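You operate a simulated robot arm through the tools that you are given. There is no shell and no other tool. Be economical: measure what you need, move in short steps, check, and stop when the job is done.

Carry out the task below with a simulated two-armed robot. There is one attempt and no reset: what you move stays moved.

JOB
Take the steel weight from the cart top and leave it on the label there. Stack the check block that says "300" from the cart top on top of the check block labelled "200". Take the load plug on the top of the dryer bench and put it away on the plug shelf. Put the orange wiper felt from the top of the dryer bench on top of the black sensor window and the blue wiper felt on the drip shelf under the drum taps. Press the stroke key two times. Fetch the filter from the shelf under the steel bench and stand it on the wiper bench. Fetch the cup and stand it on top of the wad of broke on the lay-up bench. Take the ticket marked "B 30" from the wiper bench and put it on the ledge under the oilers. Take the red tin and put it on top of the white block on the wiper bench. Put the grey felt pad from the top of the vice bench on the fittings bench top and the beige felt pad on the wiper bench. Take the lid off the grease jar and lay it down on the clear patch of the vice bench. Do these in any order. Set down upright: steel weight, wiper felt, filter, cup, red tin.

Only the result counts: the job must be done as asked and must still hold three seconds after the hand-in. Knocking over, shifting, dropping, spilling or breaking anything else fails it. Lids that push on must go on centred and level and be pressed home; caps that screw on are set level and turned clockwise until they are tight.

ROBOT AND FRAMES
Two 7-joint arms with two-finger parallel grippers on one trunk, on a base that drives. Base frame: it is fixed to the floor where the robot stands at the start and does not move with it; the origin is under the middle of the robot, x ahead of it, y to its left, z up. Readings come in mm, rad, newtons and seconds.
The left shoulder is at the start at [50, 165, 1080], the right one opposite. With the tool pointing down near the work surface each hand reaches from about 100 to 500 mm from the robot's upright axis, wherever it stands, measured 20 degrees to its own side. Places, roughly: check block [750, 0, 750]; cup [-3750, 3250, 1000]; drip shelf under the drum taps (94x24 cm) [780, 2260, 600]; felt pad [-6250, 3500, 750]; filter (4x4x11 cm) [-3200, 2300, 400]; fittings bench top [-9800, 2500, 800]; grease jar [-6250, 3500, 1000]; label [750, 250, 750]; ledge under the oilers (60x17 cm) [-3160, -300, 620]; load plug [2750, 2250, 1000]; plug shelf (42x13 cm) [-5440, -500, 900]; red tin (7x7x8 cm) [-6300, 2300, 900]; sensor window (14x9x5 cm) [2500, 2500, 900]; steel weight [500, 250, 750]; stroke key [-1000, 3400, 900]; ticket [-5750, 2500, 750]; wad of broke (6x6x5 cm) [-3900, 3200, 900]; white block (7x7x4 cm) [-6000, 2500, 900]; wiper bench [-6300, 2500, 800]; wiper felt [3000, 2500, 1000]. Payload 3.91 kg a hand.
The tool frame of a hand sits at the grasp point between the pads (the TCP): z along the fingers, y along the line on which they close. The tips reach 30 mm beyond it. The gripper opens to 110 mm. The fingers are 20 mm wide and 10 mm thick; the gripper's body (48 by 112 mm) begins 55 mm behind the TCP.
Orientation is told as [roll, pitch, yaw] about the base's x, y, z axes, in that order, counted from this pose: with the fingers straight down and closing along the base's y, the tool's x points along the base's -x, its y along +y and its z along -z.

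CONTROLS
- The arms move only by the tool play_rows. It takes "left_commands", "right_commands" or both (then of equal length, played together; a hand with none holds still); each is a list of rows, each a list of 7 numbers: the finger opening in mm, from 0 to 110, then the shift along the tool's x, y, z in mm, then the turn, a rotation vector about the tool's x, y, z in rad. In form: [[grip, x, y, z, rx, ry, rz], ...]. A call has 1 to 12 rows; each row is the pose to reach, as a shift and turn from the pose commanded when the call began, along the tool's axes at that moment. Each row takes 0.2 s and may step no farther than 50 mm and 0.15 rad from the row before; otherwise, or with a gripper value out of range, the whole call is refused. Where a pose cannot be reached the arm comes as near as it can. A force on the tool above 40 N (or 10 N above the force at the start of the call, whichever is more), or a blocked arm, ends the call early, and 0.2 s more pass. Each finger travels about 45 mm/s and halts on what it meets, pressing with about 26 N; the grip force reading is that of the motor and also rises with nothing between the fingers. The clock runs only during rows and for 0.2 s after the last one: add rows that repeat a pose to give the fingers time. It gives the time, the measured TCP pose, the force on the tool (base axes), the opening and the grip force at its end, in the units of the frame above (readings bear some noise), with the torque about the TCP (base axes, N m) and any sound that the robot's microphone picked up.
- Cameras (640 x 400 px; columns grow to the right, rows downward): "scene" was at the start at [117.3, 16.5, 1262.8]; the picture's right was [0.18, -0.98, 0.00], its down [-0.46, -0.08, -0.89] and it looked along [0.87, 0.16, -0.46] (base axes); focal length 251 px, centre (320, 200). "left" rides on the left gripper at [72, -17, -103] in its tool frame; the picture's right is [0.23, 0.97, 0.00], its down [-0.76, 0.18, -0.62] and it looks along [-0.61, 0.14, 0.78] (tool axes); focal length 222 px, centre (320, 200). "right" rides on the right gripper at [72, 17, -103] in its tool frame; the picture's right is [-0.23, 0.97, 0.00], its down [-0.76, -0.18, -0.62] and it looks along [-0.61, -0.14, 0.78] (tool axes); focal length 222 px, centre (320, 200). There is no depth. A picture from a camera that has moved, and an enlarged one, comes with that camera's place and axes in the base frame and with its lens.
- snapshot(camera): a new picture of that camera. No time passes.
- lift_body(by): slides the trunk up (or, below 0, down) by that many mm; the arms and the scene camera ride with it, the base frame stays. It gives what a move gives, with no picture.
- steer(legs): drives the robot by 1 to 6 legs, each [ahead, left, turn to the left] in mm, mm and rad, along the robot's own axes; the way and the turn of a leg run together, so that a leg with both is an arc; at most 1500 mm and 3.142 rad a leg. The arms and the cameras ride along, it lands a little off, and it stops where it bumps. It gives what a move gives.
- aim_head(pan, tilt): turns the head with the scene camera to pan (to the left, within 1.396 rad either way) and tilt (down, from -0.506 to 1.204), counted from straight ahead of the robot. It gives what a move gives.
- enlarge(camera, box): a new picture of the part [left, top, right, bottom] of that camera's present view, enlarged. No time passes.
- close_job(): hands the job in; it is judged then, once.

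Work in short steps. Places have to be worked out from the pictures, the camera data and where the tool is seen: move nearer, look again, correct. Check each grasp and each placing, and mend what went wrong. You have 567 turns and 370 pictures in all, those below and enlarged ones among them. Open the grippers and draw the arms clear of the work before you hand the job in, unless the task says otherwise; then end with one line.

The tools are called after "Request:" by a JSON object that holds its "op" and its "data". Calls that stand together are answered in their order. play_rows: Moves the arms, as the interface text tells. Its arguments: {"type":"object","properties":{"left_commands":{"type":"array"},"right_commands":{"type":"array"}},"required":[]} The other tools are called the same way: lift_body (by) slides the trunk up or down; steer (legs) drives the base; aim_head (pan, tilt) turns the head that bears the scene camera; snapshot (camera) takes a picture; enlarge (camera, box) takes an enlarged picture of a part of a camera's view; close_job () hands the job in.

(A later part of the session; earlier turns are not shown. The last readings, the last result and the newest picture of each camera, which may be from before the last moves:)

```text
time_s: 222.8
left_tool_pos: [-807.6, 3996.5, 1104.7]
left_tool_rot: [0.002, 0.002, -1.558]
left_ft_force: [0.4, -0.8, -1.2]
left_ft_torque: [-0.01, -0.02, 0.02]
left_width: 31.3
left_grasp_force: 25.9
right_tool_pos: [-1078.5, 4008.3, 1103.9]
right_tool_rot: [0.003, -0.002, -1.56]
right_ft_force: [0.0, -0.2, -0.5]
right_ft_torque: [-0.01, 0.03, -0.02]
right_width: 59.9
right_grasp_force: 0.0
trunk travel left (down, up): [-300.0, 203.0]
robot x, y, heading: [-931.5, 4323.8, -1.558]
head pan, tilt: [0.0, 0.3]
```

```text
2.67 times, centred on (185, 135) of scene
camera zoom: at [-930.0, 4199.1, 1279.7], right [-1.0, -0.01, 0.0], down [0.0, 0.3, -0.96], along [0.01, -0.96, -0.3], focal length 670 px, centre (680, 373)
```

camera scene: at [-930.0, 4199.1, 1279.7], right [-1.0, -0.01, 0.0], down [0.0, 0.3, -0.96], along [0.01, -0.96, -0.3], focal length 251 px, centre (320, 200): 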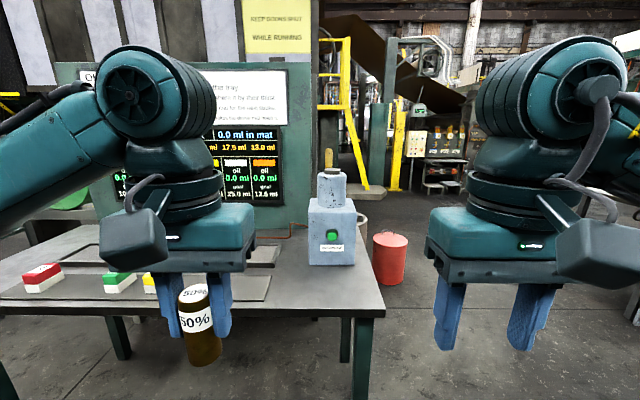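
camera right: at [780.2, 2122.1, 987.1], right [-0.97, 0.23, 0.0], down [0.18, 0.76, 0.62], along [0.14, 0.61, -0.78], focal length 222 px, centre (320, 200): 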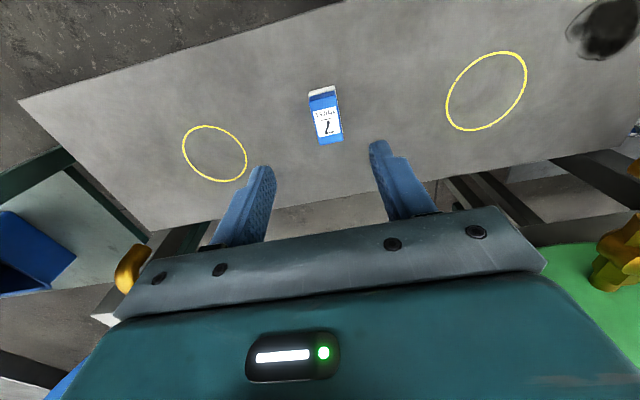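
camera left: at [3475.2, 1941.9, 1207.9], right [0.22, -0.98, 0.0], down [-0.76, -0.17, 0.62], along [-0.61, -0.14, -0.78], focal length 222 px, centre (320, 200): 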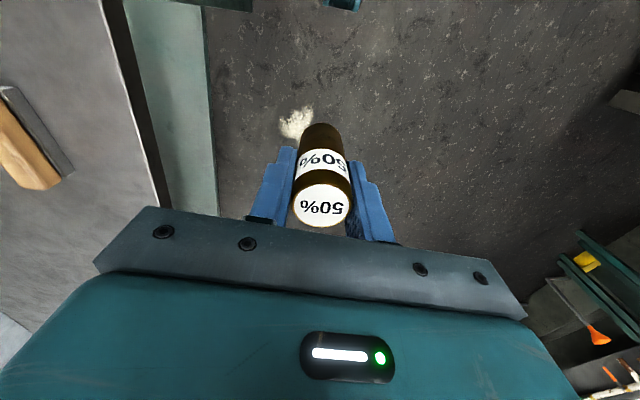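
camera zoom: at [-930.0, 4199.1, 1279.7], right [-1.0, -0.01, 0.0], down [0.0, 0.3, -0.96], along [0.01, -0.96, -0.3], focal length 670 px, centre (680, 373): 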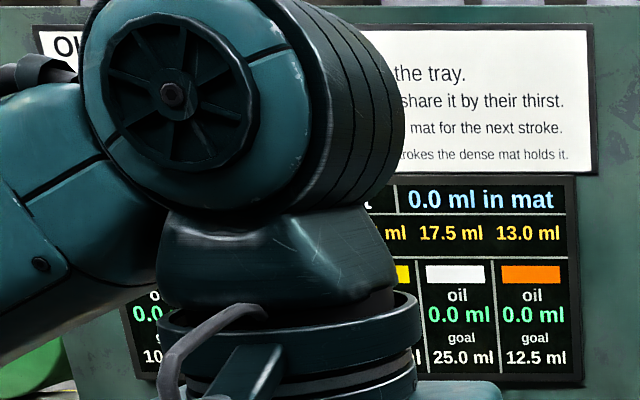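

The green "ONE STROKE" button tip is at about (−963,3454,923). I approach the desk with the button in front of the right arm.

Request:
{"op": "steer", "data": {"legs": [[0, 110, 0], [280, 0, 0]]}}

Request:
{"op": "aim_head", "data": {"pan": 0.0, "tilt": 0.3}}

Request:
{"op": "snapshot", "data": {"camera": "scene"}}

```text
time_s: 225.6
left_tool_pos: [-696.0, 3717.2, 1103.5]
left_tool_rot: [0.002, 0.001, -1.558]
left_ft_force: [0.6, 0.2, -1.9]
left_ft_torque: [0.02, 0.0, 0.0]
left_width: 31.5
left_grasp_force: 25.9
right_tool_pos: [-966.0, 3730.9, 1104.9]
right_tool_rot: [0.003, 0.001, -1.564]
right_ft_force: [0.3, -0.6, 0.8]
right_ft_torque: [0.01, 0.01, -0.01]
right_width: 60.2
right_grasp_force: 0.0
trunk travel left (down, up): [-300.0, 203.0]
robot x, y, heading: [-816.0, 4038.5, -1.564]
head pan, tilt: [0.0, 0.3]
```

```text
time_s: 226.2
left_tool_pos: [-694.7, 3718.8, 1103.5]
left_tool_rot: [0.001, 0.0, -1.559]
left_ft_force: [-0.5, 0.2, -2.1]
left_ft_torque: [-0.02, 0.01, 0.04]
left_width: 31.3
left_grasp_force: 25.8
right_tool_pos: [-966.9, 3730.8, 1104.6]
right_tool_rot: [0.002, -0.002, -1.563]
right_ft_force: [0.2, -0.2, -1.1]
right_ft_torque: [-0.01, -0.01, -0.02]
right_width: 60.1
right_grasp_force: 0.0
trunk travel left (down, up): [-300.0, 203.0]
robot x, y, heading: [-817.8, 4040.9, -1.564]
head pan, tilt: [0.0, 0.3]
```

```text
279 pictures are left
camera scene: at [-817.4, 3920.5, 1279.8], right [-1.0, -0.01, 0.0], down [0.0, 0.3, -0.96], along [0.01, -0.96, -0.3], focal length 251 px, centre (320, 200)
```

scene: 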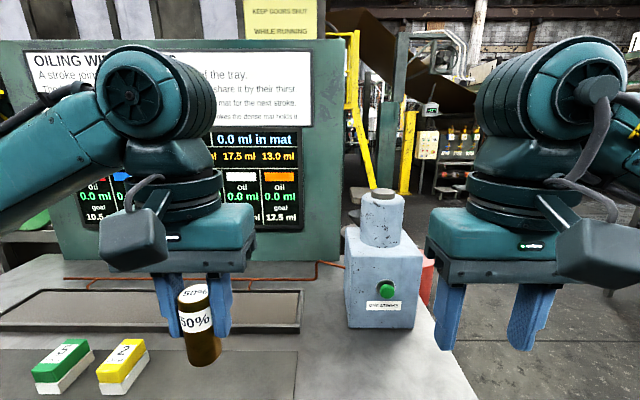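

Button ≈(−957,3454,928). With closed fingers I bring the right hand just in front of it.

Request:
{"op": "play_rows", "data": {"right_commands": [[0, -30, 2, 20, 0, 0, 0], [0, -70, 4, 40, 0, 0, 0], [0, -110, 6, 60, 0, 0, 0], [0, -150, 8, 90, 0, 0, 0], [0, -190, 10, 115, 0, 0, 0], [0, -215, 10, 145, 0, 0, 0], [0, -230, 10, 150, 0, 0, 0]]}}

Request:
{"op": "enlarge", "data": {"camera": "scene", "box": [330, 170, 490, 340]}}

Request:
{"op": "snapshot", "data": {"camera": "right"}}

```text
time_s: 227.8
left_tool_pos: [-695.9, 3718.3, 1104.3]
left_tool_rot: [0.0, 0.003, -1.559]
left_ft_force: [0.1, -0.3, -2.3]
left_ft_torque: [-0.03, 0.0, -0.02]
left_width: 31.5
left_grasp_force: 26.0
right_tool_pos: [-952.4, 3501.1, 955.1]
right_tool_rot: [0.001, -0.001, -1.562]
right_ft_force: [0.3, 0.2, 0.6]
right_ft_torque: [-0.02, 0.02, -0.01]
right_width: 0.0
right_grasp_force: 25.5
trunk travel left (down, up): [-300.0, 203.0]
robot x, y, heading: [-818.9, 4041.0, -1.56]
head pan, tilt: [0.0, 0.3]
```

```text
2.35 times, centred on (410, 255) of scene
camera zoom: at [-817.3, 3920.4, 1279.7], right [-1.0, -0.01, 0.0], down [0.0, 0.3, -0.96], along [0.01, -0.96, -0.3], focal length 591 px, centre (108, 71)
```

zoom: 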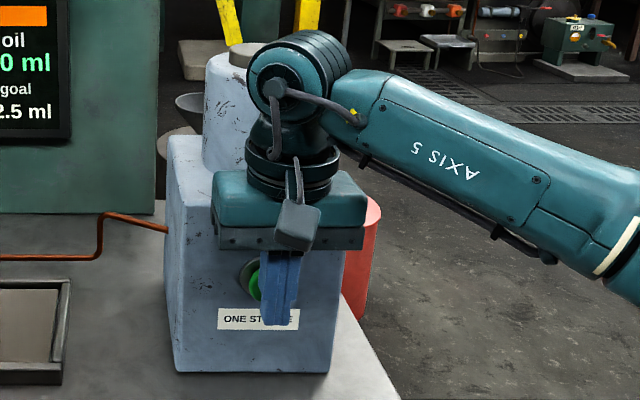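

```text
277 pictures are left
camera right: at [-936.0, 3573.2, 1058.2], right [0.98, -0.22, 0.0], down [-0.17, -0.76, 0.62], along [-0.14, -0.61, -0.78], focal length 222 px, centre (320, 200)
```

right: 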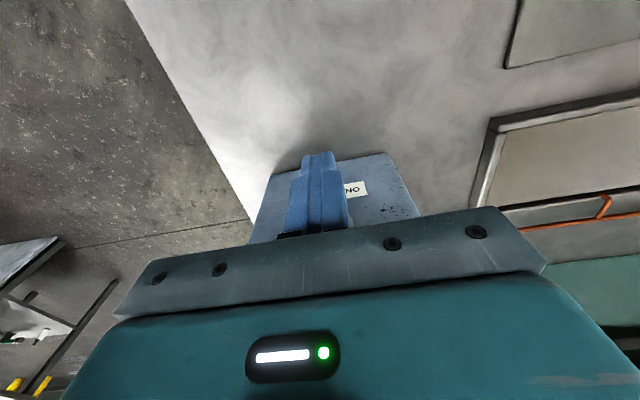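

Alignment looks right. I advance gently towards the button.

Request:
{"op": "play_rows", "data": {"right_commands": [[0, -15, 0, 0, 0, 0, 0], [0, -28, 0, 0, 0, 0, 0], [0, -32, 0, 0, 0, 0, 0], [0, -36, 0, 0, 0, 0, 0], [0, -39, 0, 0, 0, 0, 0]]}}

```text
time_s: 229.0
left_tool_pos: [-696.7, 3718.5, 1103.1]
left_tool_rot: [0.001, 0.002, -1.562]
left_ft_force: [-0.1, 0.3, -1.8]
left_ft_torque: [0.0, -0.02, 0.0]
left_width: 31.5
left_grasp_force: 26.1
right_tool_pos: [-954.5, 3460.5, 956.6]
right_tool_rot: [0.001, 0.0, -1.564]
right_ft_force: [0.6, 1.3, -0.4]
right_ft_torque: [0.02, 0.03, 0.01]
right_width: 0.1
right_grasp_force: 26.2
trunk travel left (down, up): [-300.0, 203.0]
robot x, y, heading: [-816.9, 4042.0, -1.555]
head pan, tilt: [0.0, 0.3]
```

Request:
{"op": "play_rows", "data": {"right_commands": [[0, -2, 0, 0, 0, 0, 0], [0, -4, 0, 0, 0, 0, 0], [0, -5, 0, 0, 0, 0, 0], [0, -6, 0, 0, 0, 0, 0], [0, -7, 0, 0, 0, 0, 0]]}}

Request:
{"op": "enlarge", "data": {"camera": "scene", "box": [330, 170, 490, 340]}}

```text
time_s: 230.2
left_tool_pos: [-695.0, 3719.2, 1104.3]
left_tool_rot: [0.003, 0.0, -1.559]
left_ft_force: [0.3, 0.8, -2.3]
left_ft_torque: [0.03, 0.0, -0.02]
left_width: 30.9
left_grasp_force: 26.2
right_tool_pos: [-954.2, 3455.7, 955.4]
right_tool_rot: [0.002, 0.001, -1.563]
right_ft_force: [-1.1, 5.8, 0.7]
right_ft_torque: [0.14, -0.02, -0.02]
right_width: 0.0
right_grasp_force: 25.8
trunk travel left (down, up): [-300.0, 203.0]
robot x, y, heading: [-818.2, 4041.6, -1.559]
head pan, tilt: [0.0, 0.3]
heard: click
```

```text
2.35 times, centred on (410, 255) of scene
camera zoom: at [-817.4, 3921.1, 1279.8], right [-1.0, -0.01, 0.0], down [0.0, 0.3, -0.96], along [0.01, -0.96, -0.3], focal length 591 px, centre (108, 71)
```

zoom: 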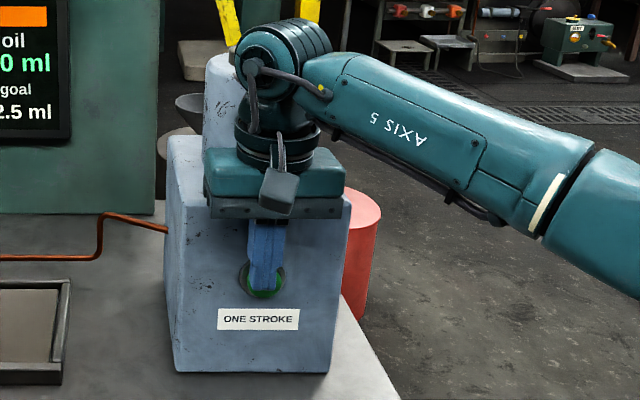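

Click heard: first press. I back off 20 mm, then check the display before the second press.

Request:
{"op": "play_rows", "data": {"right_commands": [[0, 10, 0, 0, 0, 0, 0], [0, 20, 0, 0, 0, 0, 0], [0, 20, 0, 0, 0, 0, 0]]}}

Request:
{"op": "enlarge", "data": {"camera": "scene", "box": [0, 40, 320, 240]}}

```text
time_s: 231.0
left_tool_pos: [-695.1, 3718.2, 1104.3]
left_tool_rot: [0.001, 0.003, -1.562]
left_ft_force: [-0.5, -0.3, -1.7]
left_ft_torque: [0.02, -0.03, 0.01]
left_width: 31.4
left_grasp_force: 26.0
right_tool_pos: [-953.8, 3474.2, 954.9]
right_tool_rot: [0.002, -0.003, -1.562]
right_ft_force: [0.8, -0.2, 0.1]
right_ft_torque: [-0.03, -0.01, -0.01]
right_width: 0.3
right_grasp_force: 26.1
trunk travel left (down, up): [-300.0, 203.0]
robot x, y, heading: [-816.9, 4041.3, -1.565]
head pan, tilt: [0.0, 0.3]
```

```text
2.00 times, centred on (160, 140) of scene
camera zoom: at [-817.3, 3920.4, 1279.7], right [-1.0, -0.01, 0.0], down [0.0, 0.3, -0.96], along [0.01, -0.96, -0.3], focal length 503 px, centre (640, 320)
```

zoom: 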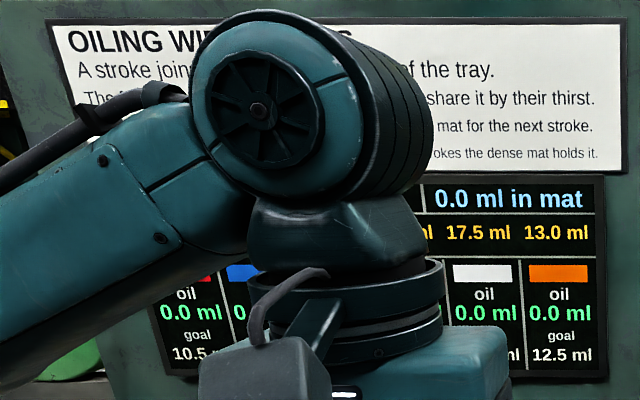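

The strokes-left part is hidden by the left arm; I shift the left hand aside to read it.

Request:
{"op": "play_rows", "data": {"left_commands": [[15, 0, 40, 0, 0, 0, 0], [15, 0, 80, 0, 0, 0, 0], [15, 0, 120, 0, 0, 0, 0], [15, 0, 150, 0, 0, 0, 0]]}}

Request:
{"op": "enlarge", "data": {"camera": "scene", "box": [0, 40, 320, 240]}}

```text
time_s: 232.0
left_tool_pos: [-544.6, 3718.5, 1104.3]
left_tool_rot: [0.001, 0.001, -1.561]
left_ft_force: [-0.4, 0.3, -2.3]
left_ft_torque: [0.04, 0.03, 0.01]
left_width: 31.4
left_grasp_force: 25.8
right_tool_pos: [-953.9, 3475.0, 954.3]
right_tool_rot: [0.002, -0.001, -1.562]
right_ft_force: [0.2, 0.4, -0.1]
right_ft_torque: [0.02, -0.01, 0.01]
right_width: 0.0
right_grasp_force: 25.9
trunk travel left (down, up): [-300.0, 203.0]
robot x, y, heading: [-819.1, 4042.0, -1.564]
head pan, tilt: [0.0, 0.3]
```

```text
2.00 times, centred on (160, 140) of scene
camera zoom: at [-817.0, 3920.6, 1279.8], right [-1.0, -0.01, 0.0], down [0.0, 0.3, -0.96], along [0.01, -0.96, -0.3], focal length 503 px, centre (640, 320)
```

zoom: 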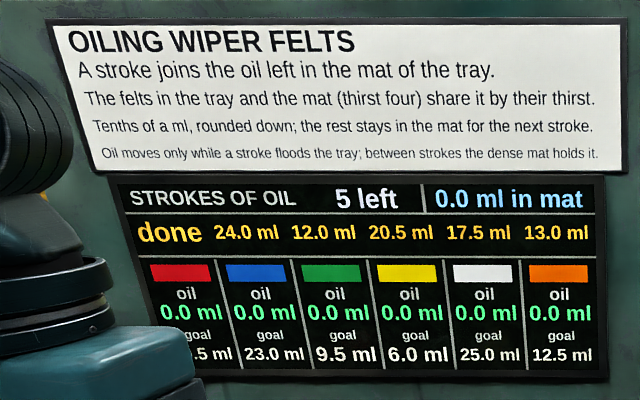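

The board shows "5 left". I wait a couple of seconds and re-read to see whether the stroke is still in progress.

Request:
{"op": "play_rows", "data": {"right_commands": [[0, 0, 0, 0, 0, 0, 0], [0, 0, 0, 0, 0, 0, 0], [0, 0, 0, 0, 0, 0, 0], [0, 0, 0, 0, 0, 0, 0], [0, 0, 0, 0, 0, 0, 0], [0, 0, 0, 0, 0, 0, 0], [0, 0, 0, 0, 0, 0, 0], [0, 0, 0, 0, 0, 0, 0]]}}

Request:
{"op": "enlarge", "data": {"camera": "scene", "box": [0, 110, 320, 300]}}

```text
time_s: 233.8
left_tool_pos: [-545.9, 3720.4, 1104.5]
left_tool_rot: [0.002, 0.001, -1.559]
left_ft_force: [0.3, 0.0, -2.5]
left_ft_torque: [0.01, 0.0, 0.0]
left_width: 31.3
left_grasp_force: 26.6
right_tool_pos: [-954.3, 3475.3, 955.8]
right_tool_rot: [0.001, -0.003, -1.564]
right_ft_force: [0.8, 0.6, -0.4]
right_ft_torque: [-0.01, -0.02, 0.0]
right_width: 0.2
right_grasp_force: 26.0
trunk travel left (down, up): [-300.0, 203.0]
robot x, y, heading: [-816.6, 4042.9, -1.561]
head pan, tilt: [0.0, 0.3]
```

```text
2.00 times, centred on (160, 205) of scene
camera zoom: at [-817.3, 3920.4, 1279.7], right [-1.0, -0.01, 0.0], down [0.0, 0.3, -0.96], along [0.01, -0.96, -0.3], focal length 503 px, centre (640, 190)
```

zoom: 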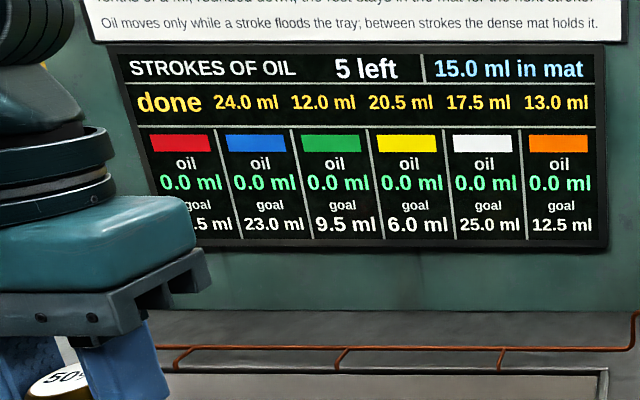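

The first stroke registered (15.0 ml in mat). Now the second press.

Request:
{"op": "play_rows", "data": {"right_commands": [[0, -10, 0, 0, 0, 0, 0], [0, -13, 0, 0, 0, 0, 0], [0, -16, 0, 0, 0, 0, 0], [0, -18, 0, 0, 0, 0, 0], [0, -20, 0, 0, 0, 0, 0], [0, -20, 0, 0, 0, 0, 0], [0, -10, 0, 0, 0, 0, 0], [0, 0, 0, 0, 0, 0, 0], [0, 20, 0, 0, 0, 0, 0]]}}

Request:
{"op": "enlarge", "data": {"camera": "scene", "box": [0, 110, 320, 300]}}

```text
time_s: 235.8
left_tool_pos: [-546.3, 3720.3, 1104.1]
left_tool_rot: [0.002, 0.004, -1.56]
left_ft_force: [0.3, -0.1, -1.3]
left_ft_torque: [-0.01, -0.01, -0.02]
left_width: 31.5
left_grasp_force: 26.1
right_tool_pos: [-954.5, 3494.8, 956.2]
right_tool_rot: [0.002, -0.003, -1.564]
right_ft_force: [0.3, 0.1, 0.8]
right_ft_torque: [0.0, 0.0, -0.04]
right_width: 0.2
right_grasp_force: 26.2
trunk travel left (down, up): [-300.0, 203.0]
robot x, y, heading: [-818.0, 4041.8, -1.559]
head pan, tilt: [0.0, 0.3]
heard: click
```

```text
2.00 times, centred on (160, 205) of scene
camera zoom: at [-817.4, 3920.6, 1279.8], right [-1.0, -0.01, 0.0], down [0.0, 0.3, -0.96], along [0.01, -0.96, -0.3], focal length 503 px, centre (640, 190)
```

zoom: 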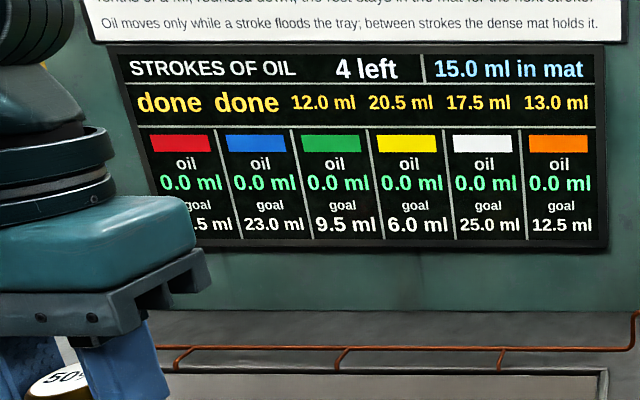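

Two strokes done. Retract the right hand and re-centre the left, then back off.

Request:
{"op": "play_rows", "data": {"right_commands": [[20, 40, 0, 0, 0, 0, 0], [40, 80, -10, -30, 0, 0, 0], [60, 120, -20, -70, 0, 0, 0], [60, 160, -30, -110, 0, 0, 0], [60, 200, -40, -150, 0, 0, 0]], "left_commands": [[15, 0, -20, 0, 0, 0, 0], [15, 0, -40, 0, 0, 0, 0], [15, 0, -60, 0, 0, 0, 0], [15, 0, -80, 0, 0, 0, 0], [15, 0, -80, 0, 0, 0, 0]]}}

Request:
{"op": "steer", "data": {"legs": [[-250, 0, 0], [0, 0, -1.2]]}}

Request:
{"op": "aim_head", "data": {"pan": 0.0, "tilt": 0.2}}

Request:
{"op": "snapshot", "data": {"camera": "scene"}}

```text
refused: row 2 steps farther than a row can; nothing moved
```

```text
time_s: 240.6
left_tool_pos: [-1017.4, 3923.5, 1104.3]
left_tool_rot: [0.003, 0.002, -2.747]
left_ft_force: [-0.9, -0.9, -2.6]
left_ft_torque: [-0.03, 0.01, -0.02]
left_width: 31.8
left_grasp_force: 26.4
right_tool_pos: [-1378.1, 4218.2, 954.6]
right_tool_rot: [0.002, -0.001, -2.75]
right_ft_force: [-0.2, -1.1, -0.8]
right_ft_torque: [-0.02, 0.04, -0.03]
right_width: 0.1
right_grasp_force: 26.3
trunk travel left (down, up): [-300.0, 203.0]
robot x, y, heading: [-819.4, 4297.4, -2.748]
head pan, tilt: [0.0, 0.3]
```

```text
time_s: 241.3
left_tool_pos: [-1018.1, 3921.3, 1103.9]
left_tool_rot: [0.002, 0.002, -2.747]
left_ft_force: [-0.6, -0.5, -1.7]
left_ft_torque: [0.02, 0.01, 0.01]
left_width: 31.3
left_grasp_force: 25.9
right_tool_pos: [-1378.6, 4218.1, 955.0]
right_tool_rot: [0.002, -0.002, -2.751]
right_ft_force: [-0.4, -0.6, -0.2]
right_ft_torque: [-0.01, 0.01, 0.0]
right_width: 0.3
right_grasp_force: 26.2
trunk travel left (down, up): [-300.0, 203.0]
robot x, y, heading: [-816.6, 4296.4, -2.747]
head pan, tilt: [0.0, 0.201]
```

```text
271 pictures are left
camera scene: at [-933.7, 4248.2, 1289.0], right [-0.38, 0.92, 0.0], down [0.18, 0.08, -0.98], along [-0.91, -0.37, -0.2], focal length 251 px, centre (320, 200)
```

scene: 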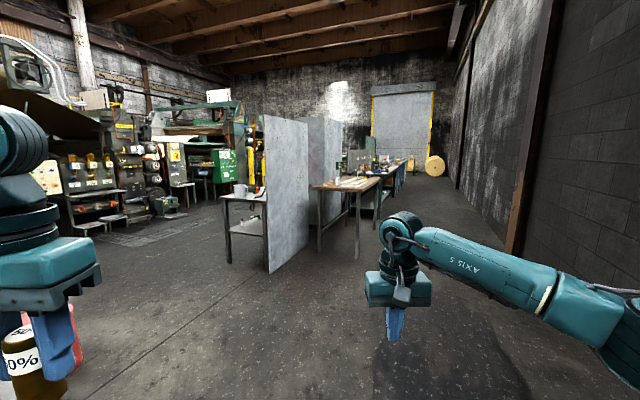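

(That arm move was refused; drive was harmless.) I now tuck the arms with smaller steps, alone.

Request:
{"op": "play_rows", "data": {"right_commands": [[20, 36, 0, -25, 0, 0, 0], [40, 72, 0, -50, 0, 0, 0], [60, 108, 0, -75, 0, 0, 0], [60, 144, 0, -100, 0, 0, 0], [60, 180, 0, -125, 0, 0, 0], [60, 216, 0, -150, 0, 0, 0]], "left_commands": [[15, 0, -20, 0, 0, 0, 0], [15, 0, -40, 0, 0, 0, 0], [15, 0, -60, 0, 0, 0, 0], [15, 0, -60, 0, 0, 0, 0], [15, 0, -60, 0, 0, 0, 0], [15, 0, -60, 0, 0, 0, 0]]}}

Request:
{"op": "enlarge", "data": {"camera": "scene", "box": [220, 130, 430, 270]}}

```text
time_s: 242.7
left_tool_pos: [-1038.1, 3977.3, 1103.3]
left_tool_rot: [0.002, 0.002, -2.745]
left_ft_force: [-0.5, 0.3, -1.6]
left_ft_torque: [-0.04, 0.02, 0.0]
left_width: 31.2
left_grasp_force: 25.7
right_tool_pos: [-1178.1, 4300.1, 1106.2]
right_tool_rot: [0.001, -0.001, -2.75]
right_ft_force: [0.5, -0.3, -0.5]
right_ft_torque: [-0.01, 0.0, 0.02]
right_width: 60.4
right_grasp_force: 0.0
trunk travel left (down, up): [-300.0, 203.0]
robot x, y, heading: [-819.1, 4295.0, -2.746]
head pan, tilt: [0.0, 0.201]
```

```text
2.86 times, centred on (325, 200) of scene
camera zoom: at [-933.2, 4248.3, 1289.1], right [-0.38, 0.92, 0.0], down [0.18, 0.08, -0.98], along [-0.91, -0.37, -0.2], focal length 718 px, centre (306, 200)
```

zoom: 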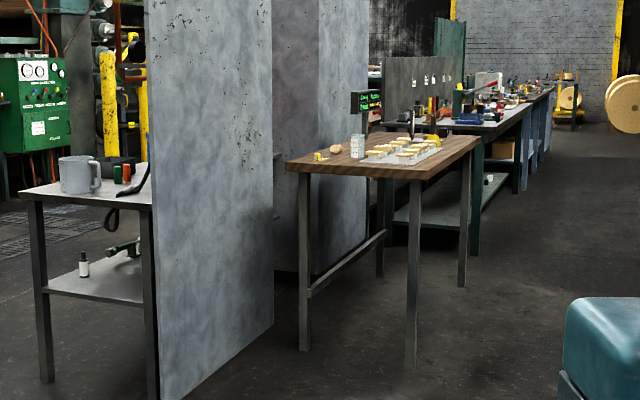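

The wooden table is the lay-up bench, front edge y≈3700. I drive to x≈−3700 in front of it.

Request:
{"op": "steer", "data": {"legs": [[0, 0, -0.395], [1450, 0, 0], [1400, 0, 0], [0, 0, 1.571]]}}

Request:
{"op": "aim_head", "data": {"pan": 0.0, "tilt": 0.55}}

Request:
{"op": "snapshot", "data": {"camera": "scene"}}

```text
time_s: 261.4
left_tool_pos: [-3453.4, 3959.3, 1103.8]
left_tool_rot: [0.004, 0.001, -1.552]
left_ft_force: [0.9, -0.7, -1.2]
left_ft_torque: [0.02, 0.0, 0.01]
left_width: 31.3
left_grasp_force: 26.4
right_tool_pos: [-3803.2, 3947.3, 1104.4]
right_tool_rot: [0.001, -0.002, -1.558]
right_ft_force: [-0.4, 0.4, -0.2]
right_ft_torque: [0.01, 0.03, -0.01]
right_width: 60.2
right_grasp_force: 0.1
trunk travel left (down, up): [-300.0, 203.0]
robot x, y, heading: [-3664.7, 4281.4, -1.559]
head pan, tilt: [0.0, 0.201]
```

```text
time_s: 262.3
left_tool_pos: [-3453.4, 3959.0, 1104.3]
left_tool_rot: [0.001, 0.002, -1.554]
left_ft_force: [0.7, -0.3, -1.6]
left_ft_torque: [0.01, -0.03, 0.02]
left_width: 31.4
left_grasp_force: 25.9
right_tool_pos: [-3803.2, 3947.5, 1105.3]
right_tool_rot: [0.002, -0.002, -1.558]
right_ft_force: [0.4, -0.7, 0.7]
right_ft_torque: [0.03, -0.03, 0.02]
right_width: 60.2
right_grasp_force: 0.0
trunk travel left (down, up): [-300.0, 203.0]
robot x, y, heading: [-3668.3, 4281.6, -1.557]
head pan, tilt: [0.0, 0.55]
```

```text
269 pictures are left
camera scene: at [-3666.6, 4162.7, 1256.8], right [-1.0, -0.01, 0.0], down [-0.01, 0.52, -0.85], along [0.01, -0.85, -0.52], focal length 251 px, centre (320, 200)
```

scene: 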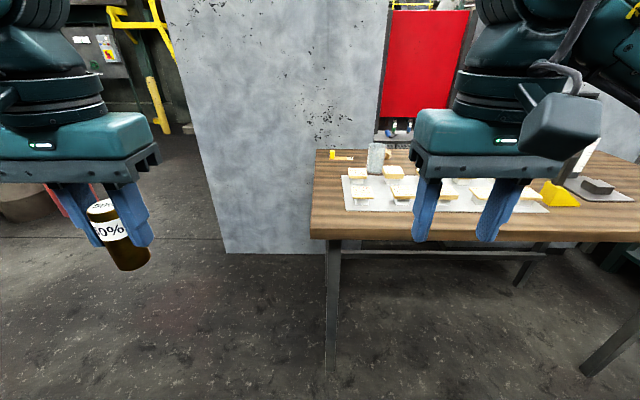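

The table lies further to −x. I strafe right 350 and look again.

Request:
{"op": "steer", "data": {"legs": [[0, -350, 0]]}}

Request:
{"op": "snapshot", "data": {"camera": "scene"}}

Request:
{"op": "enlarge", "data": {"camera": "scene", "box": [170, 120, 480, 250]}}

```text
time_s: 264.6
left_tool_pos: [-3801.9, 3954.1, 1104.3]
left_tool_rot: [0.001, 0.002, -1.551]
left_ft_force: [-0.4, -0.3, -2.0]
left_ft_torque: [0.02, -0.04, 0.01]
left_width: 31.2
left_grasp_force: 26.2
right_tool_pos: [-4151.9, 3942.2, 1106.5]
right_tool_rot: [0.002, -0.002, -1.553]
right_ft_force: [-0.1, -0.3, -0.9]
right_ft_torque: [-0.02, 0.02, -0.02]
right_width: 60.3
right_grasp_force: 0.0
trunk travel left (down, up): [-300.0, 203.0]
robot x, y, heading: [-4011.3, 4274.0, -1.553]
head pan, tilt: [0.0, 0.55]
```

```text
268 pictures are left
camera scene: at [-4015.4, 4157.0, 1256.8], right [-1.0, -0.02, 0.0], down [-0.01, 0.52, -0.85], along [0.02, -0.85, -0.52], focal length 251 px, centre (320, 200)
```

scene: 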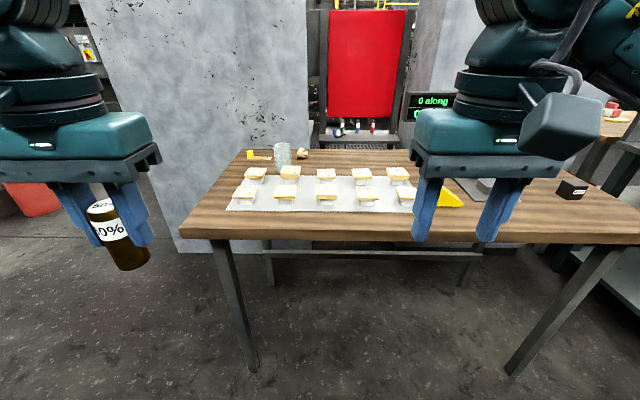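

```text
2.06 times, centred on (325, 185) of scene
camera zoom: at [-4015.4, 4157.0, 1256.8], right [-1.0, -0.02, 0.0], down [-0.01, 0.52, -0.85], along [0.02, -0.85, -0.52], focal length 519 px, centre (310, 231)
```

zoom: 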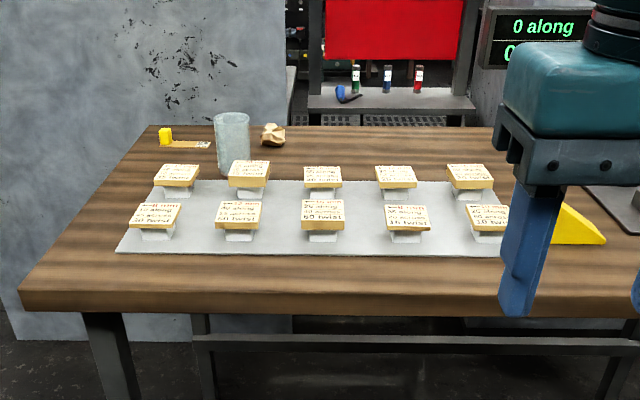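

Cup (glass) and the crumpled wad are at the back of this table, needing the left arm, which still holds the plug. I'll first deliver the plug: back via x≈−2150 to the aisle, then to x≈−5440.

Request:
{"op": "steer", "data": {"legs": [[0, 1000, -0.018], [0, 860, 0], [1450, 0, 0], [1300, 0, 0], [0, 0, -1.571]]}}

Request:
{"op": "aim_head", "data": {"pan": 0.4, "tilt": 0.2}}

Request:
{"op": "snapshot", "data": {"camera": "scene"}}

```text
time_s: 290.7
left_tool_pos: [-2505.1, 1317.8, 1103.8]
left_tool_rot: [0.003, 0.004, 3.132]
left_ft_force: [0.3, 1.3, -2.7]
left_ft_torque: [0.03, -0.02, 0.0]
left_width: 31.1
left_grasp_force: 26.3
right_tool_pos: [-2507.4, 1668.3, 1105.3]
right_tool_rot: [0.003, -0.003, 3.13]
right_ft_force: [0.0, 0.1, -1.1]
right_ft_torque: [0.03, -0.02, -0.01]
right_width: 60.0
right_grasp_force: 0.0
trunk travel left (down, up): [-300.0, 203.0]
robot x, y, heading: [-2180.6, 1526.0, 3.127]
head pan, tilt: [0.0, 0.55]
```

```text
time_s: 291.6
left_tool_pos: [-2505.8, 1318.5, 1103.9]
left_tool_rot: [0.001, 0.001, 3.133]
left_ft_force: [-0.1, -0.1, -2.6]
left_ft_torque: [0.0, -0.01, -0.05]
left_width: 31.3
left_grasp_force: 25.5
right_tool_pos: [-2507.8, 1668.2, 1105.8]
right_tool_rot: [0.001, -0.002, 3.13]
right_ft_force: [-0.8, -0.1, 0.6]
right_ft_torque: [0.03, 0.04, 0.01]
right_width: 60.1
right_grasp_force: 0.1
trunk travel left (down, up): [-300.0, 203.0]
robot x, y, heading: [-2176.3, 1520.0, 3.133]
head pan, tilt: [0.4, 0.201]
```

```text
266 pictures are left
camera scene: at [-2295.0, 1487.7, 1289.0], right [-0.38, 0.93, 0.0], down [0.19, 0.08, -0.98], along [-0.91, -0.37, -0.2], focal length 251 px, centre (320, 200)
```

scene: 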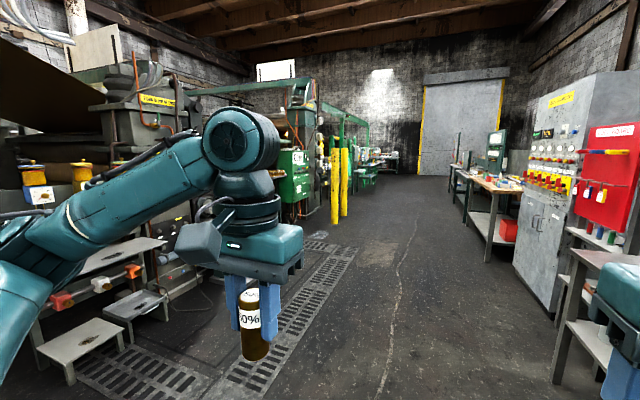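

Aisle clear. I go 2600 ahead and look left for the plug shelf.

Request:
{"op": "steer", "data": {"legs": [[1500, 0, 0], [1100, 0, 0]]}}

Request:
{"op": "aim_head", "data": {"pan": 1.1, "tilt": 0.2}}

Request:
{"op": "snapshot", "data": {"camera": "scene"}}

```text
time_s: 304.2
left_tool_pos: [-5106.7, 1360.6, 1105.1]
left_tool_rot: [0.002, 0.003, 3.118]
left_ft_force: [-0.3, 0.0, -1.6]
left_ft_torque: [0.05, 0.01, 0.01]
left_width: 31.4
left_grasp_force: 26.9
right_tool_pos: [-5104.3, 1711.9, 1105.8]
right_tool_rot: [0.003, -0.003, 3.116]
right_ft_force: [-0.1, 0.3, 0.9]
right_ft_torque: [-0.02, 0.0, -0.02]
right_width: 59.9
right_grasp_force: 0.1
trunk travel left (down, up): [-300.0, 203.0]
robot x, y, heading: [-4776.0, 1556.8, 3.114]
head pan, tilt: [0.4, 0.201]
```

```text
time_s: 305.3
left_tool_pos: [-5107.1, 1361.1, 1104.4]
left_tool_rot: [0.002, 0.003, 3.118]
left_ft_force: [-1.0, 1.0, -2.1]
left_ft_torque: [0.02, 0.0, -0.02]
left_width: 31.6
left_grasp_force: 25.8
right_tool_pos: [-5103.7, 1711.0, 1106.4]
right_tool_rot: [0.003, -0.002, 3.115]
right_ft_force: [0.5, 0.6, 0.2]
right_ft_torque: [0.02, -0.02, -0.02]
right_width: 60.0
right_grasp_force: 0.1
trunk travel left (down, up): [-300.0, 203.0]
robot x, y, heading: [-4776.4, 1558.4, 3.118]
head pan, tilt: [1.1, 0.201]
```

```text
265 pictures are left
camera scene: at [-4851.4, 1480.3, 1289.0], right [-0.88, 0.48, 0.0], down [0.1, 0.18, -0.98], along [-0.47, -0.86, -0.2], focal length 251 px, centre (320, 200)
```

scene: 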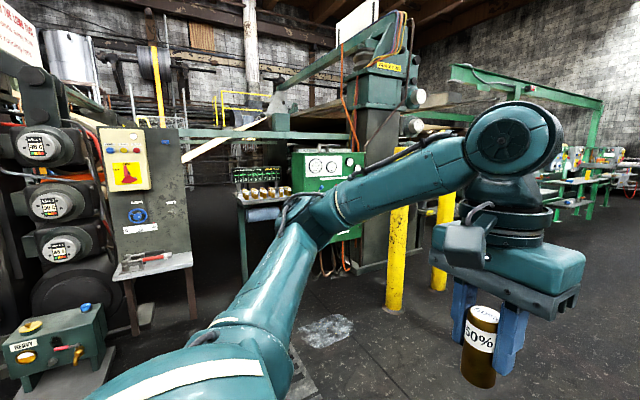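

The plug shelf is by the green frame near (−5400,−430). I face −y at about (−5400,760) and look.

Request:
{"op": "steer", "data": {"legs": [[0, 0, 1.596], [0, -640, 0], [800, 0, 0]]}}

Request:
{"op": "aim_head", "data": {"pan": 0, "tilt": 0.4}}

Request:
{"op": "snapshot", "data": {"camera": "scene"}}

```text
time_s: 316.6
left_tool_pos: [-5222.8, 442.0, 1102.9]
left_tool_rot: [0.001, 0.002, -1.586]
left_ft_force: [0.1, -1.0, -2.3]
left_ft_torque: [-0.03, -0.01, -0.01]
left_width: 31.8
left_grasp_force: 25.5
right_tool_pos: [-5574.0, 441.3, 1105.6]
right_tool_rot: [0.001, -0.002, -1.59]
right_ft_force: [-0.9, -0.4, 0.2]
right_ft_torque: [0.02, 0.0, -0.01]
right_width: 60.1
right_grasp_force: 0.2
trunk travel left (down, up): [-300.0, 203.0]
robot x, y, heading: [-5423.1, 768.0, -1.593]
head pan, tilt: [1.1, 0.201]
```

```text
time_s: 317.9
left_tool_pos: [-5222.1, 441.9, 1104.1]
left_tool_rot: [0.001, 0.002, -1.587]
left_ft_force: [0.5, -0.1, -2.0]
left_ft_torque: [0.04, 0.0, 0.0]
left_width: 31.5
left_grasp_force: 26.0
right_tool_pos: [-5574.0, 443.5, 1105.2]
right_tool_rot: [0.001, -0.002, -1.589]
right_ft_force: [-0.1, -0.4, -0.2]
right_ft_torque: [0.0, 0.0, 0.01]
right_width: 60.0
right_grasp_force: 0.1
trunk travel left (down, up): [-300.0, 203.0]
robot x, y, heading: [-5424.9, 772.7, -1.589]
head pan, tilt: [0.0, 0.4]
```

```text
264 pictures are left
camera scene: at [-5429.3, 649.2, 1270.5], right [-1.0, 0.02, 0.0], down [0.01, 0.39, -0.92], along [-0.02, -0.92, -0.39], focal length 251 px, centre (320, 200)
```

scene: 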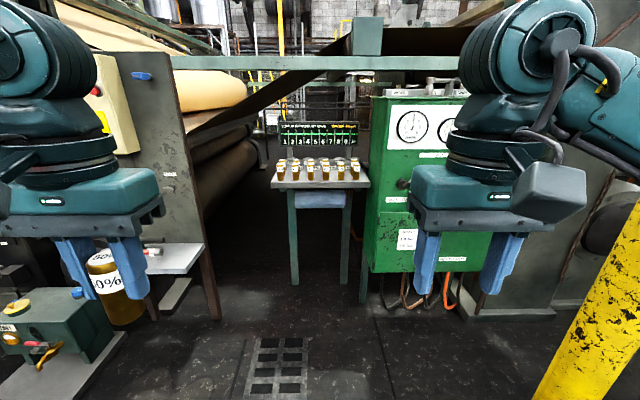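

Request:
{"op": "enlarge", "data": {"camera": "scene", "box": [250, 110, 390, 210]}}

```text
4.00 times, centred on (320, 160) of scene
camera zoom: at [-5429.3, 649.2, 1270.5], right [-1.0, 0.02, 0.0], down [0.01, 0.39, -0.92], along [-0.02, -0.92, -0.39], focal length 1005 px, centre (320, 360)
```

zoom: 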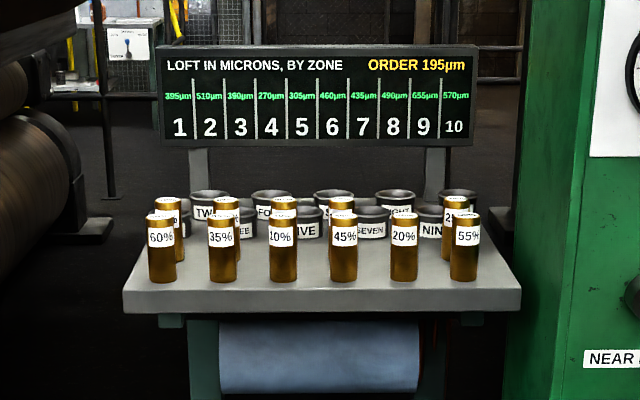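

The shelf has two rows of plugs with one vacant slot in the second row behind "20%". I approach to about (−5550,−110).

Request:
{"op": "steer", "data": {"legs": [[0, 0, 0.018], [450, -120, 0], [400, 0, 0]]}}

Request:
{"op": "aim_head", "data": {"pan": 0, "tilt": 0.7}}

Request:
{"op": "snapshot", "data": {"camera": "scene"}}

```text
time_s: 322.7
left_tool_pos: [-5339.3, -311.5, 1103.3]
left_tool_rot: [0.003, 0.003, -1.57]
left_ft_force: [-0.6, 0.0, -2.9]
left_ft_torque: [-0.02, -0.01, 0.0]
left_width: 31.3
left_grasp_force: 26.0
right_tool_pos: [-5691.6, -308.9, 1104.9]
right_tool_rot: [-0.005, 0.002, -1.555]
right_ft_force: [-1.5, 6.6, 1.2]
right_ft_torque: [-0.59, -0.16, -0.17]
right_width: 59.7
right_grasp_force: 0.1
trunk travel left (down, up): [-300.0, 203.0]
robot x, y, heading: [-5547.8, 15.5, -1.579]
head pan, tilt: [0.0, 0.4]
stopped in leg 3: the force on the tool passed its limit (the readings are from after the stop); the commanded pose is now the measured one
```

```text
time_s: 323.5
left_tool_pos: [-5339.2, -312.0, 1104.5]
left_tool_rot: [0.001, 0.001, -1.571]
left_ft_force: [-0.3, -0.1, -1.6]
left_ft_torque: [0.03, -0.04, -0.01]
left_width: 31.5
left_grasp_force: 26.1
right_tool_pos: [-5691.2, -309.3, 1107.2]
right_tool_rot: [-0.005, 0.002, -1.556]
right_ft_force: [-2.8, 7.8, 2.6]
right_ft_torque: [-0.79, -0.21, -0.24]
right_width: 60.0
right_grasp_force: 0.1
trunk travel left (down, up): [-300.0, 203.0]
robot x, y, heading: [-5547.3, 14.5, -1.575]
head pan, tilt: [0.0, 0.7]
```

```text
262 pictures are left
camera scene: at [-5549.7, -99.1, 1243.9], right [-1.0, 0.0, 0.0], down [0.0, 0.64, -0.77], along [0.0, -0.77, -0.64], focal length 251 px, centre (320, 200)
```

scene: 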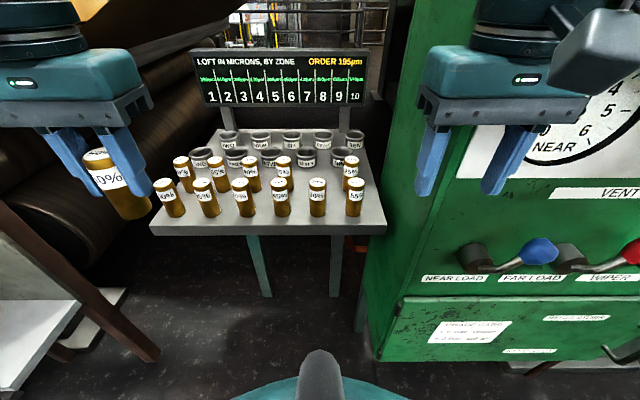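

The right hand touched the green cabinet; I back off 40 mm, then pull the right hand in.

Request:
{"op": "steer", "data": {"legs": [[-40, 0, 0]]}}

Request:
{"op": "play_rows", "data": {"right_commands": [[60, 40, 0, 0, 0, 0, 0], [60, 80, 0, 0, 0, 0, 0], [60, 110, -10, 0, 0, 0, 0], [60, 130, -20, 0, 0, 0, 0]]}}

Request:
{"op": "enlarge", "data": {"camera": "scene", "box": [370, 60, 640, 380]}}

Request:
{"op": "enlarge", "data": {"camera": "scene", "box": [140, 110, 400, 250]}}

```text
time_s: 324.3
left_tool_pos: [-5339.2, -272.7, 1103.3]
left_tool_rot: [0.003, 0.003, -1.571]
left_ft_force: [0.7, 0.2, -1.9]
left_ft_torque: [-0.03, -0.02, 0.03]
left_width: 31.1
left_grasp_force: 26.4
right_tool_pos: [-5690.4, -269.0, 1105.1]
right_tool_rot: [-0.006, 0.002, -1.556]
right_ft_force: [-0.6, -0.2, 0.0]
right_ft_torque: [-0.04, -0.02, 0.01]
right_width: 60.1
right_grasp_force: 0.0
trunk travel left (down, up): [-300.0, 203.0]
robot x, y, heading: [-5547.2, 56.0, -1.582]
head pan, tilt: [0.0, 0.7]
```

```text
time_s: 325.3
left_tool_pos: [-5338.9, -273.2, 1102.3]
left_tool_rot: [0.002, 0.003, -1.571]
left_ft_force: [-0.7, -0.8, -1.8]
left_ft_torque: [0.0, 0.05, -0.04]
left_width: 31.4
left_grasp_force: 25.8
right_tool_pos: [-5711.9, -140.2, 1106.2]
right_tool_rot: [-0.006, 0.005, -1.555]
right_ft_force: [-0.2, -0.7, 0.8]
right_ft_torque: [-0.01, -0.02, -0.02]
right_width: 59.9
right_grasp_force: 0.0
trunk travel left (down, up): [-300.0, 203.0]
robot x, y, heading: [-5546.9, 49.8, -1.577]
head pan, tilt: [0.0, 0.7]
```

```text
1.25 times, centred on (505, 220) of scene
camera zoom: at [-5549.3, -60.2, 1243.7], right [-1.0, 0.0, 0.0], down [0.0, 0.64, -0.76], along [0.0, -0.76, -0.64], focal length 314 px, centre (89, 175)
```

zoom: 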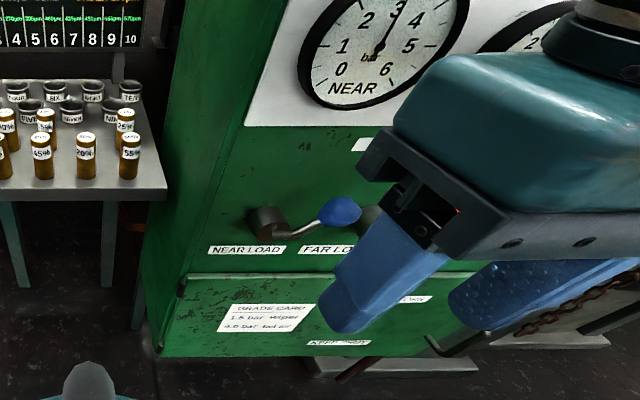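

```text
2.46 times, centred on (270, 180) of scene
camera zoom: at [-5549.3, -60.2, 1243.7], right [-1.0, 0.0, 0.0], down [0.0, 0.64, -0.76], along [0.0, -0.76, -0.64], focal length 619 px, centre (443, 249)
```

zoom: 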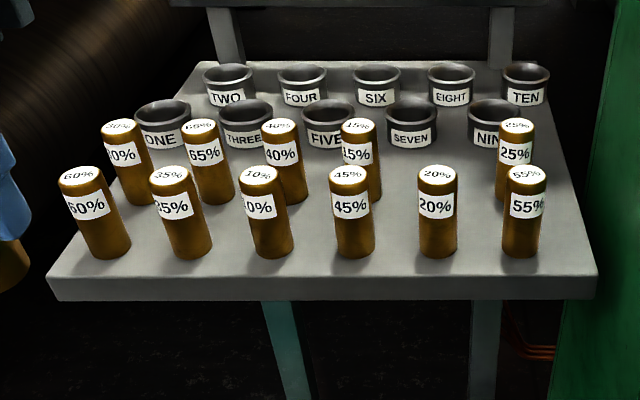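

Vacant slot is behind "20%". I drive 130 mm closer, then bring the left hand toward it.

Request:
{"op": "steer", "data": {"legs": [[130, 0, 0]]}}

Request:
{"op": "play_rows", "data": {"left_commands": [[15, 0, -45, 0, 0, 0, 0], [15, 0, -90, 0, 0, 0, 0], [15, 0, -135, 0, 0, 0, 0], [15, 0, -180, 0, 0, 0, 0], [15, 0, -200, 0, 0, 0, 0]]}}

Request:
{"op": "snapshot", "data": {"camera": "left"}}

Request:
{"op": "snapshot", "data": {"camera": "scene"}}

```text
time_s: 326.4
left_tool_pos: [-5336.2, -322.0, 1105.5]
left_tool_rot: [0.0, -0.003, -1.578]
left_ft_force: [0.8, 0.2, -2.6]
left_ft_torque: [-0.01, 0.03, 0.02]
left_width: 31.4
left_grasp_force: 26.0
right_tool_pos: [-5712.3, -185.3, 1108.1]
right_tool_rot: [-0.007, 0.001, -1.576]
right_ft_force: [-0.4, -0.1, -0.6]
right_ft_torque: [-0.01, -0.01, 0.02]
right_width: 59.9
right_grasp_force: 0.1
trunk travel left (down, up): [-300.0, 203.0]
robot x, y, heading: [-5547.5, 0.2, -1.586]
head pan, tilt: [0.0, 0.7]
stopped in leg 1: the robot was blocked; the commanded pose is now the measured one
```

```text
time_s: 327.6
left_tool_pos: [-5537.7, -318.5, 1106.3]
left_tool_rot: [-0.004, -0.006, -1.575]
left_ft_force: [0.0, -0.1, -1.4]
left_ft_torque: [0.01, 0.01, -0.02]
left_width: 31.4
left_grasp_force: 25.7
right_tool_pos: [-5712.1, -184.8, 1109.5]
right_tool_rot: [-0.006, 0.0, -1.575]
right_ft_force: [0.7, -0.5, -0.6]
right_ft_torque: [-0.02, -0.02, -0.03]
right_width: 59.8
right_grasp_force: 0.1
trunk travel left (down, up): [-300.0, 203.0]
robot x, y, heading: [-5547.6, -0.1, -1.585]
head pan, tilt: [0.0, 0.7]
```

```text
259 pictures are left
camera left: at [-5553.8, -246.4, 1209.1], right [0.98, 0.22, 0.0], down [0.17, -0.76, 0.63], along [0.14, -0.61, -0.78], focal length 222 px, centre (320, 200)
```

left: 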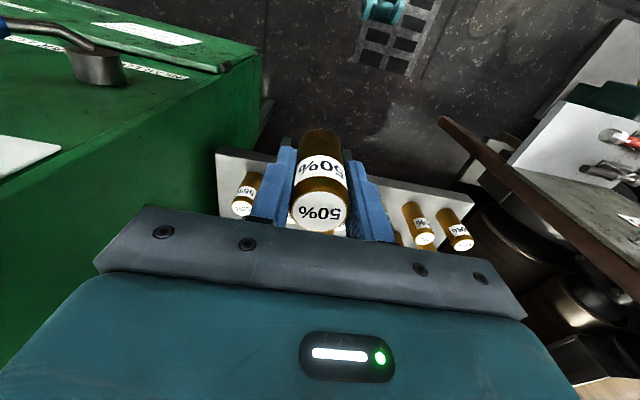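

```text
258 pictures are left
camera scene: at [-5545.2, -104.3, 1245.0], right [-1.0, 0.01, 0.0], down [0.0, 0.64, -0.77], along [-0.01, -0.77, -0.64], focal length 251 px, centre (320, 200)
```

scene: 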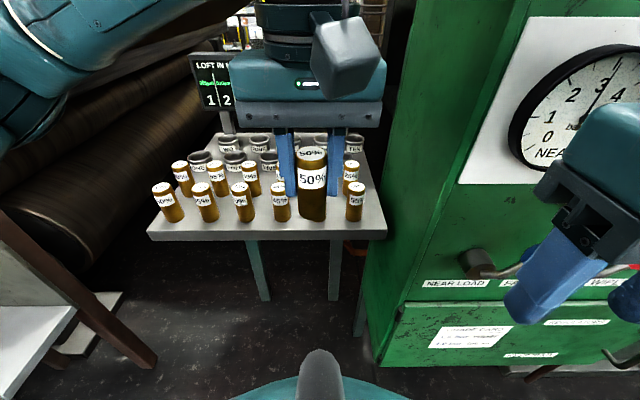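

Shelf z≈917, slot ≈(−5544,−543). I carry the plug over the slot at safe height.

Request:
{"op": "play_rows", "data": {"left_commands": [[15, -45, -3, 0, 0, 0, 0], [15, -90, -6, 0, 0, 0, 0], [15, -135, -6, 0, 0, 0, 0], [15, -180, -6, 20, 0, 0, 0], [15, -219, -6, 40, 0, 0, 0], [15, -219, -6, 60, 0, 0, 0], [15, -219, -6, 60, 0, 0, 0]]}}

Request:
{"op": "snapshot", "data": {"camera": "left"}}

Request:
{"op": "enlarge", "data": {"camera": "scene", "box": [200, 100, 420, 240]}}

```text
time_s: 329.1
left_tool_pos: [-5542.9, -536.4, 1047.5]
left_tool_rot: [-0.002, -0.005, -1.577]
left_ft_force: [0.4, 0.0, -2.9]
left_ft_torque: [0.05, 0.01, 0.02]
left_width: 31.5
left_grasp_force: 26.1
right_tool_pos: [-5711.2, -185.3, 1109.1]
right_tool_rot: [-0.008, -0.002, -1.574]
right_ft_force: [-0.6, 1.0, -0.4]
right_ft_torque: [0.01, 0.01, 0.02]
right_width: 59.9
right_grasp_force: 0.0
trunk travel left (down, up): [-300.0, 203.0]
robot x, y, heading: [-5545.1, 0.1, -1.581]
head pan, tilt: [0.0, 0.7]
```

```text
257 pictures are left
camera left: at [-5561.0, -465.4, 1150.7], right [0.98, 0.22, 0.0], down [0.17, -0.76, 0.63], along [0.14, -0.61, -0.78], focal length 222 px, centre (320, 200)
```

left: 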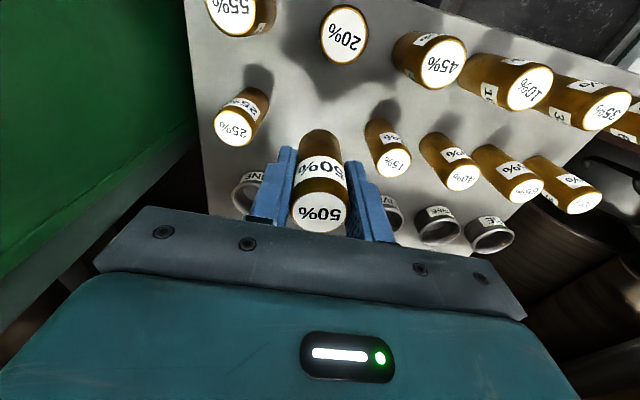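

```text
2.86 times, centred on (310, 170) of scene
camera zoom: at [-5545.5, -104.2, 1244.9], right [-1.0, 0.01, 0.0], down [0.0, 0.64, -0.77], along [-0.01, -0.77, -0.64], focal length 718 px, centre (349, 286)
```

zoom: 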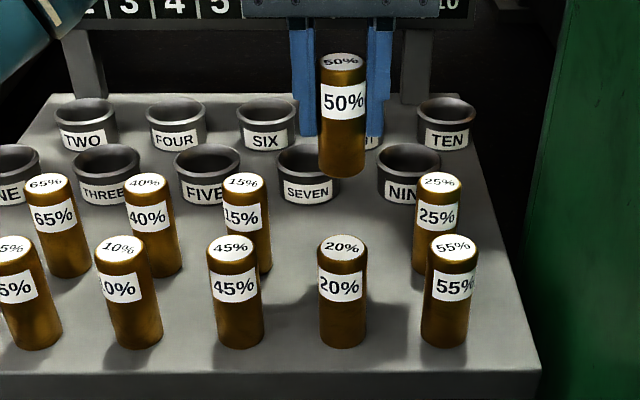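

Slot confirmed. Lower straight down.

Request:
{"op": "play_rows", "data": {"left_commands": [[15, 0, -2, 30, 0, 0, 0], [15, 0, -2, 55, 0, 0, 0], [15, 0, -2, 70, 0, 0, 0], [15, 0, -2, 75, 0, 0, 0], [15, 0, -2, 78, 0, 0, 0], [15, 0, -2, 81, 0, 0, 0], [15, 0, -2, 83, 0, 0, 0], [15, 0, -2, 85, 0, 0, 0], [15, 0, -2, 87, 0, 0, 0]]}}

Request:
{"op": "enlarge", "data": {"camera": "scene", "box": [200, 100, 420, 240]}}

```text
time_s: 331.1
left_tool_pos: [-5546.9, -539.6, 961.5]
left_tool_rot: [-0.003, -0.005, -1.574]
left_ft_force: [0.3, 0.6, -1.4]
left_ft_torque: [-0.01, -0.01, -0.02]
left_width: 31.7
left_grasp_force: 25.8
right_tool_pos: [-5711.5, -185.4, 1107.9]
right_tool_rot: [-0.008, -0.002, -1.575]
right_ft_force: [0.0, -0.1, 0.4]
right_ft_torque: [0.01, 0.01, 0.01]
right_width: 60.1
right_grasp_force: 0.1
trunk travel left (down, up): [-300.0, 203.0]
robot x, y, heading: [-5546.6, 0.1, -1.582]
head pan, tilt: [0.0, 0.7]
```

```text
2.86 times, centred on (310, 170) of scene
camera zoom: at [-5545.7, -104.2, 1244.9], right [-1.0, 0.01, 0.0], down [0.0, 0.64, -0.77], along [-0.01, -0.77, -0.64], focal length 718 px, centre (349, 286)
```

zoom: 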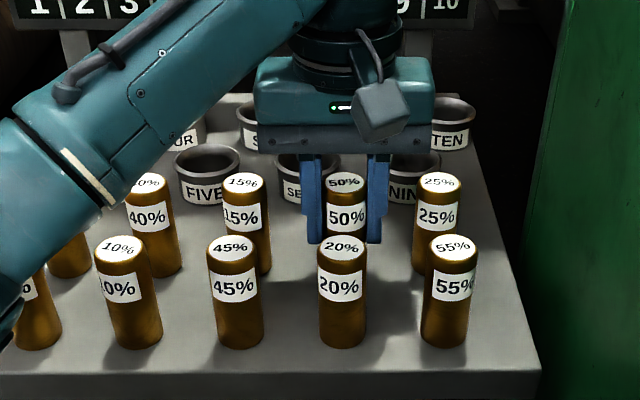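

Plug top is level with its neighbours; a little further to contact.

Request:
{"op": "play_rows", "data": {"left_commands": [[15, 0, 0, 1, 0, 0, 0], [15, 0, 0, 2, 0, 0, 0], [15, 0, 0, 3, 0, 0, 0], [15, 0, 0, 4, 0, 0, 0], [15, 0, 0, 5, 0, 0, 0]]}}

```text
time_s: 332.4
left_tool_pos: [-5547.0, -538.8, 955.6]
left_tool_rot: [-0.001, -0.006, -1.575]
left_ft_force: [1.1, 1.1, 3.2]
left_ft_torque: [0.17, -0.09, -0.05]
left_width: 31.4
left_grasp_force: 26.0
right_tool_pos: [-5712.2, -183.7, 1108.2]
right_tool_rot: [-0.007, 0.0, -1.572]
right_ft_force: [-0.3, 0.2, 0.6]
right_ft_torque: [-0.02, -0.01, -0.02]
right_width: 60.0
right_grasp_force: 0.2
trunk travel left (down, up): [-300.0, 203.0]
robot x, y, heading: [-5548.7, 2.7, -1.586]
head pan, tilt: [0.0, 0.7]
```

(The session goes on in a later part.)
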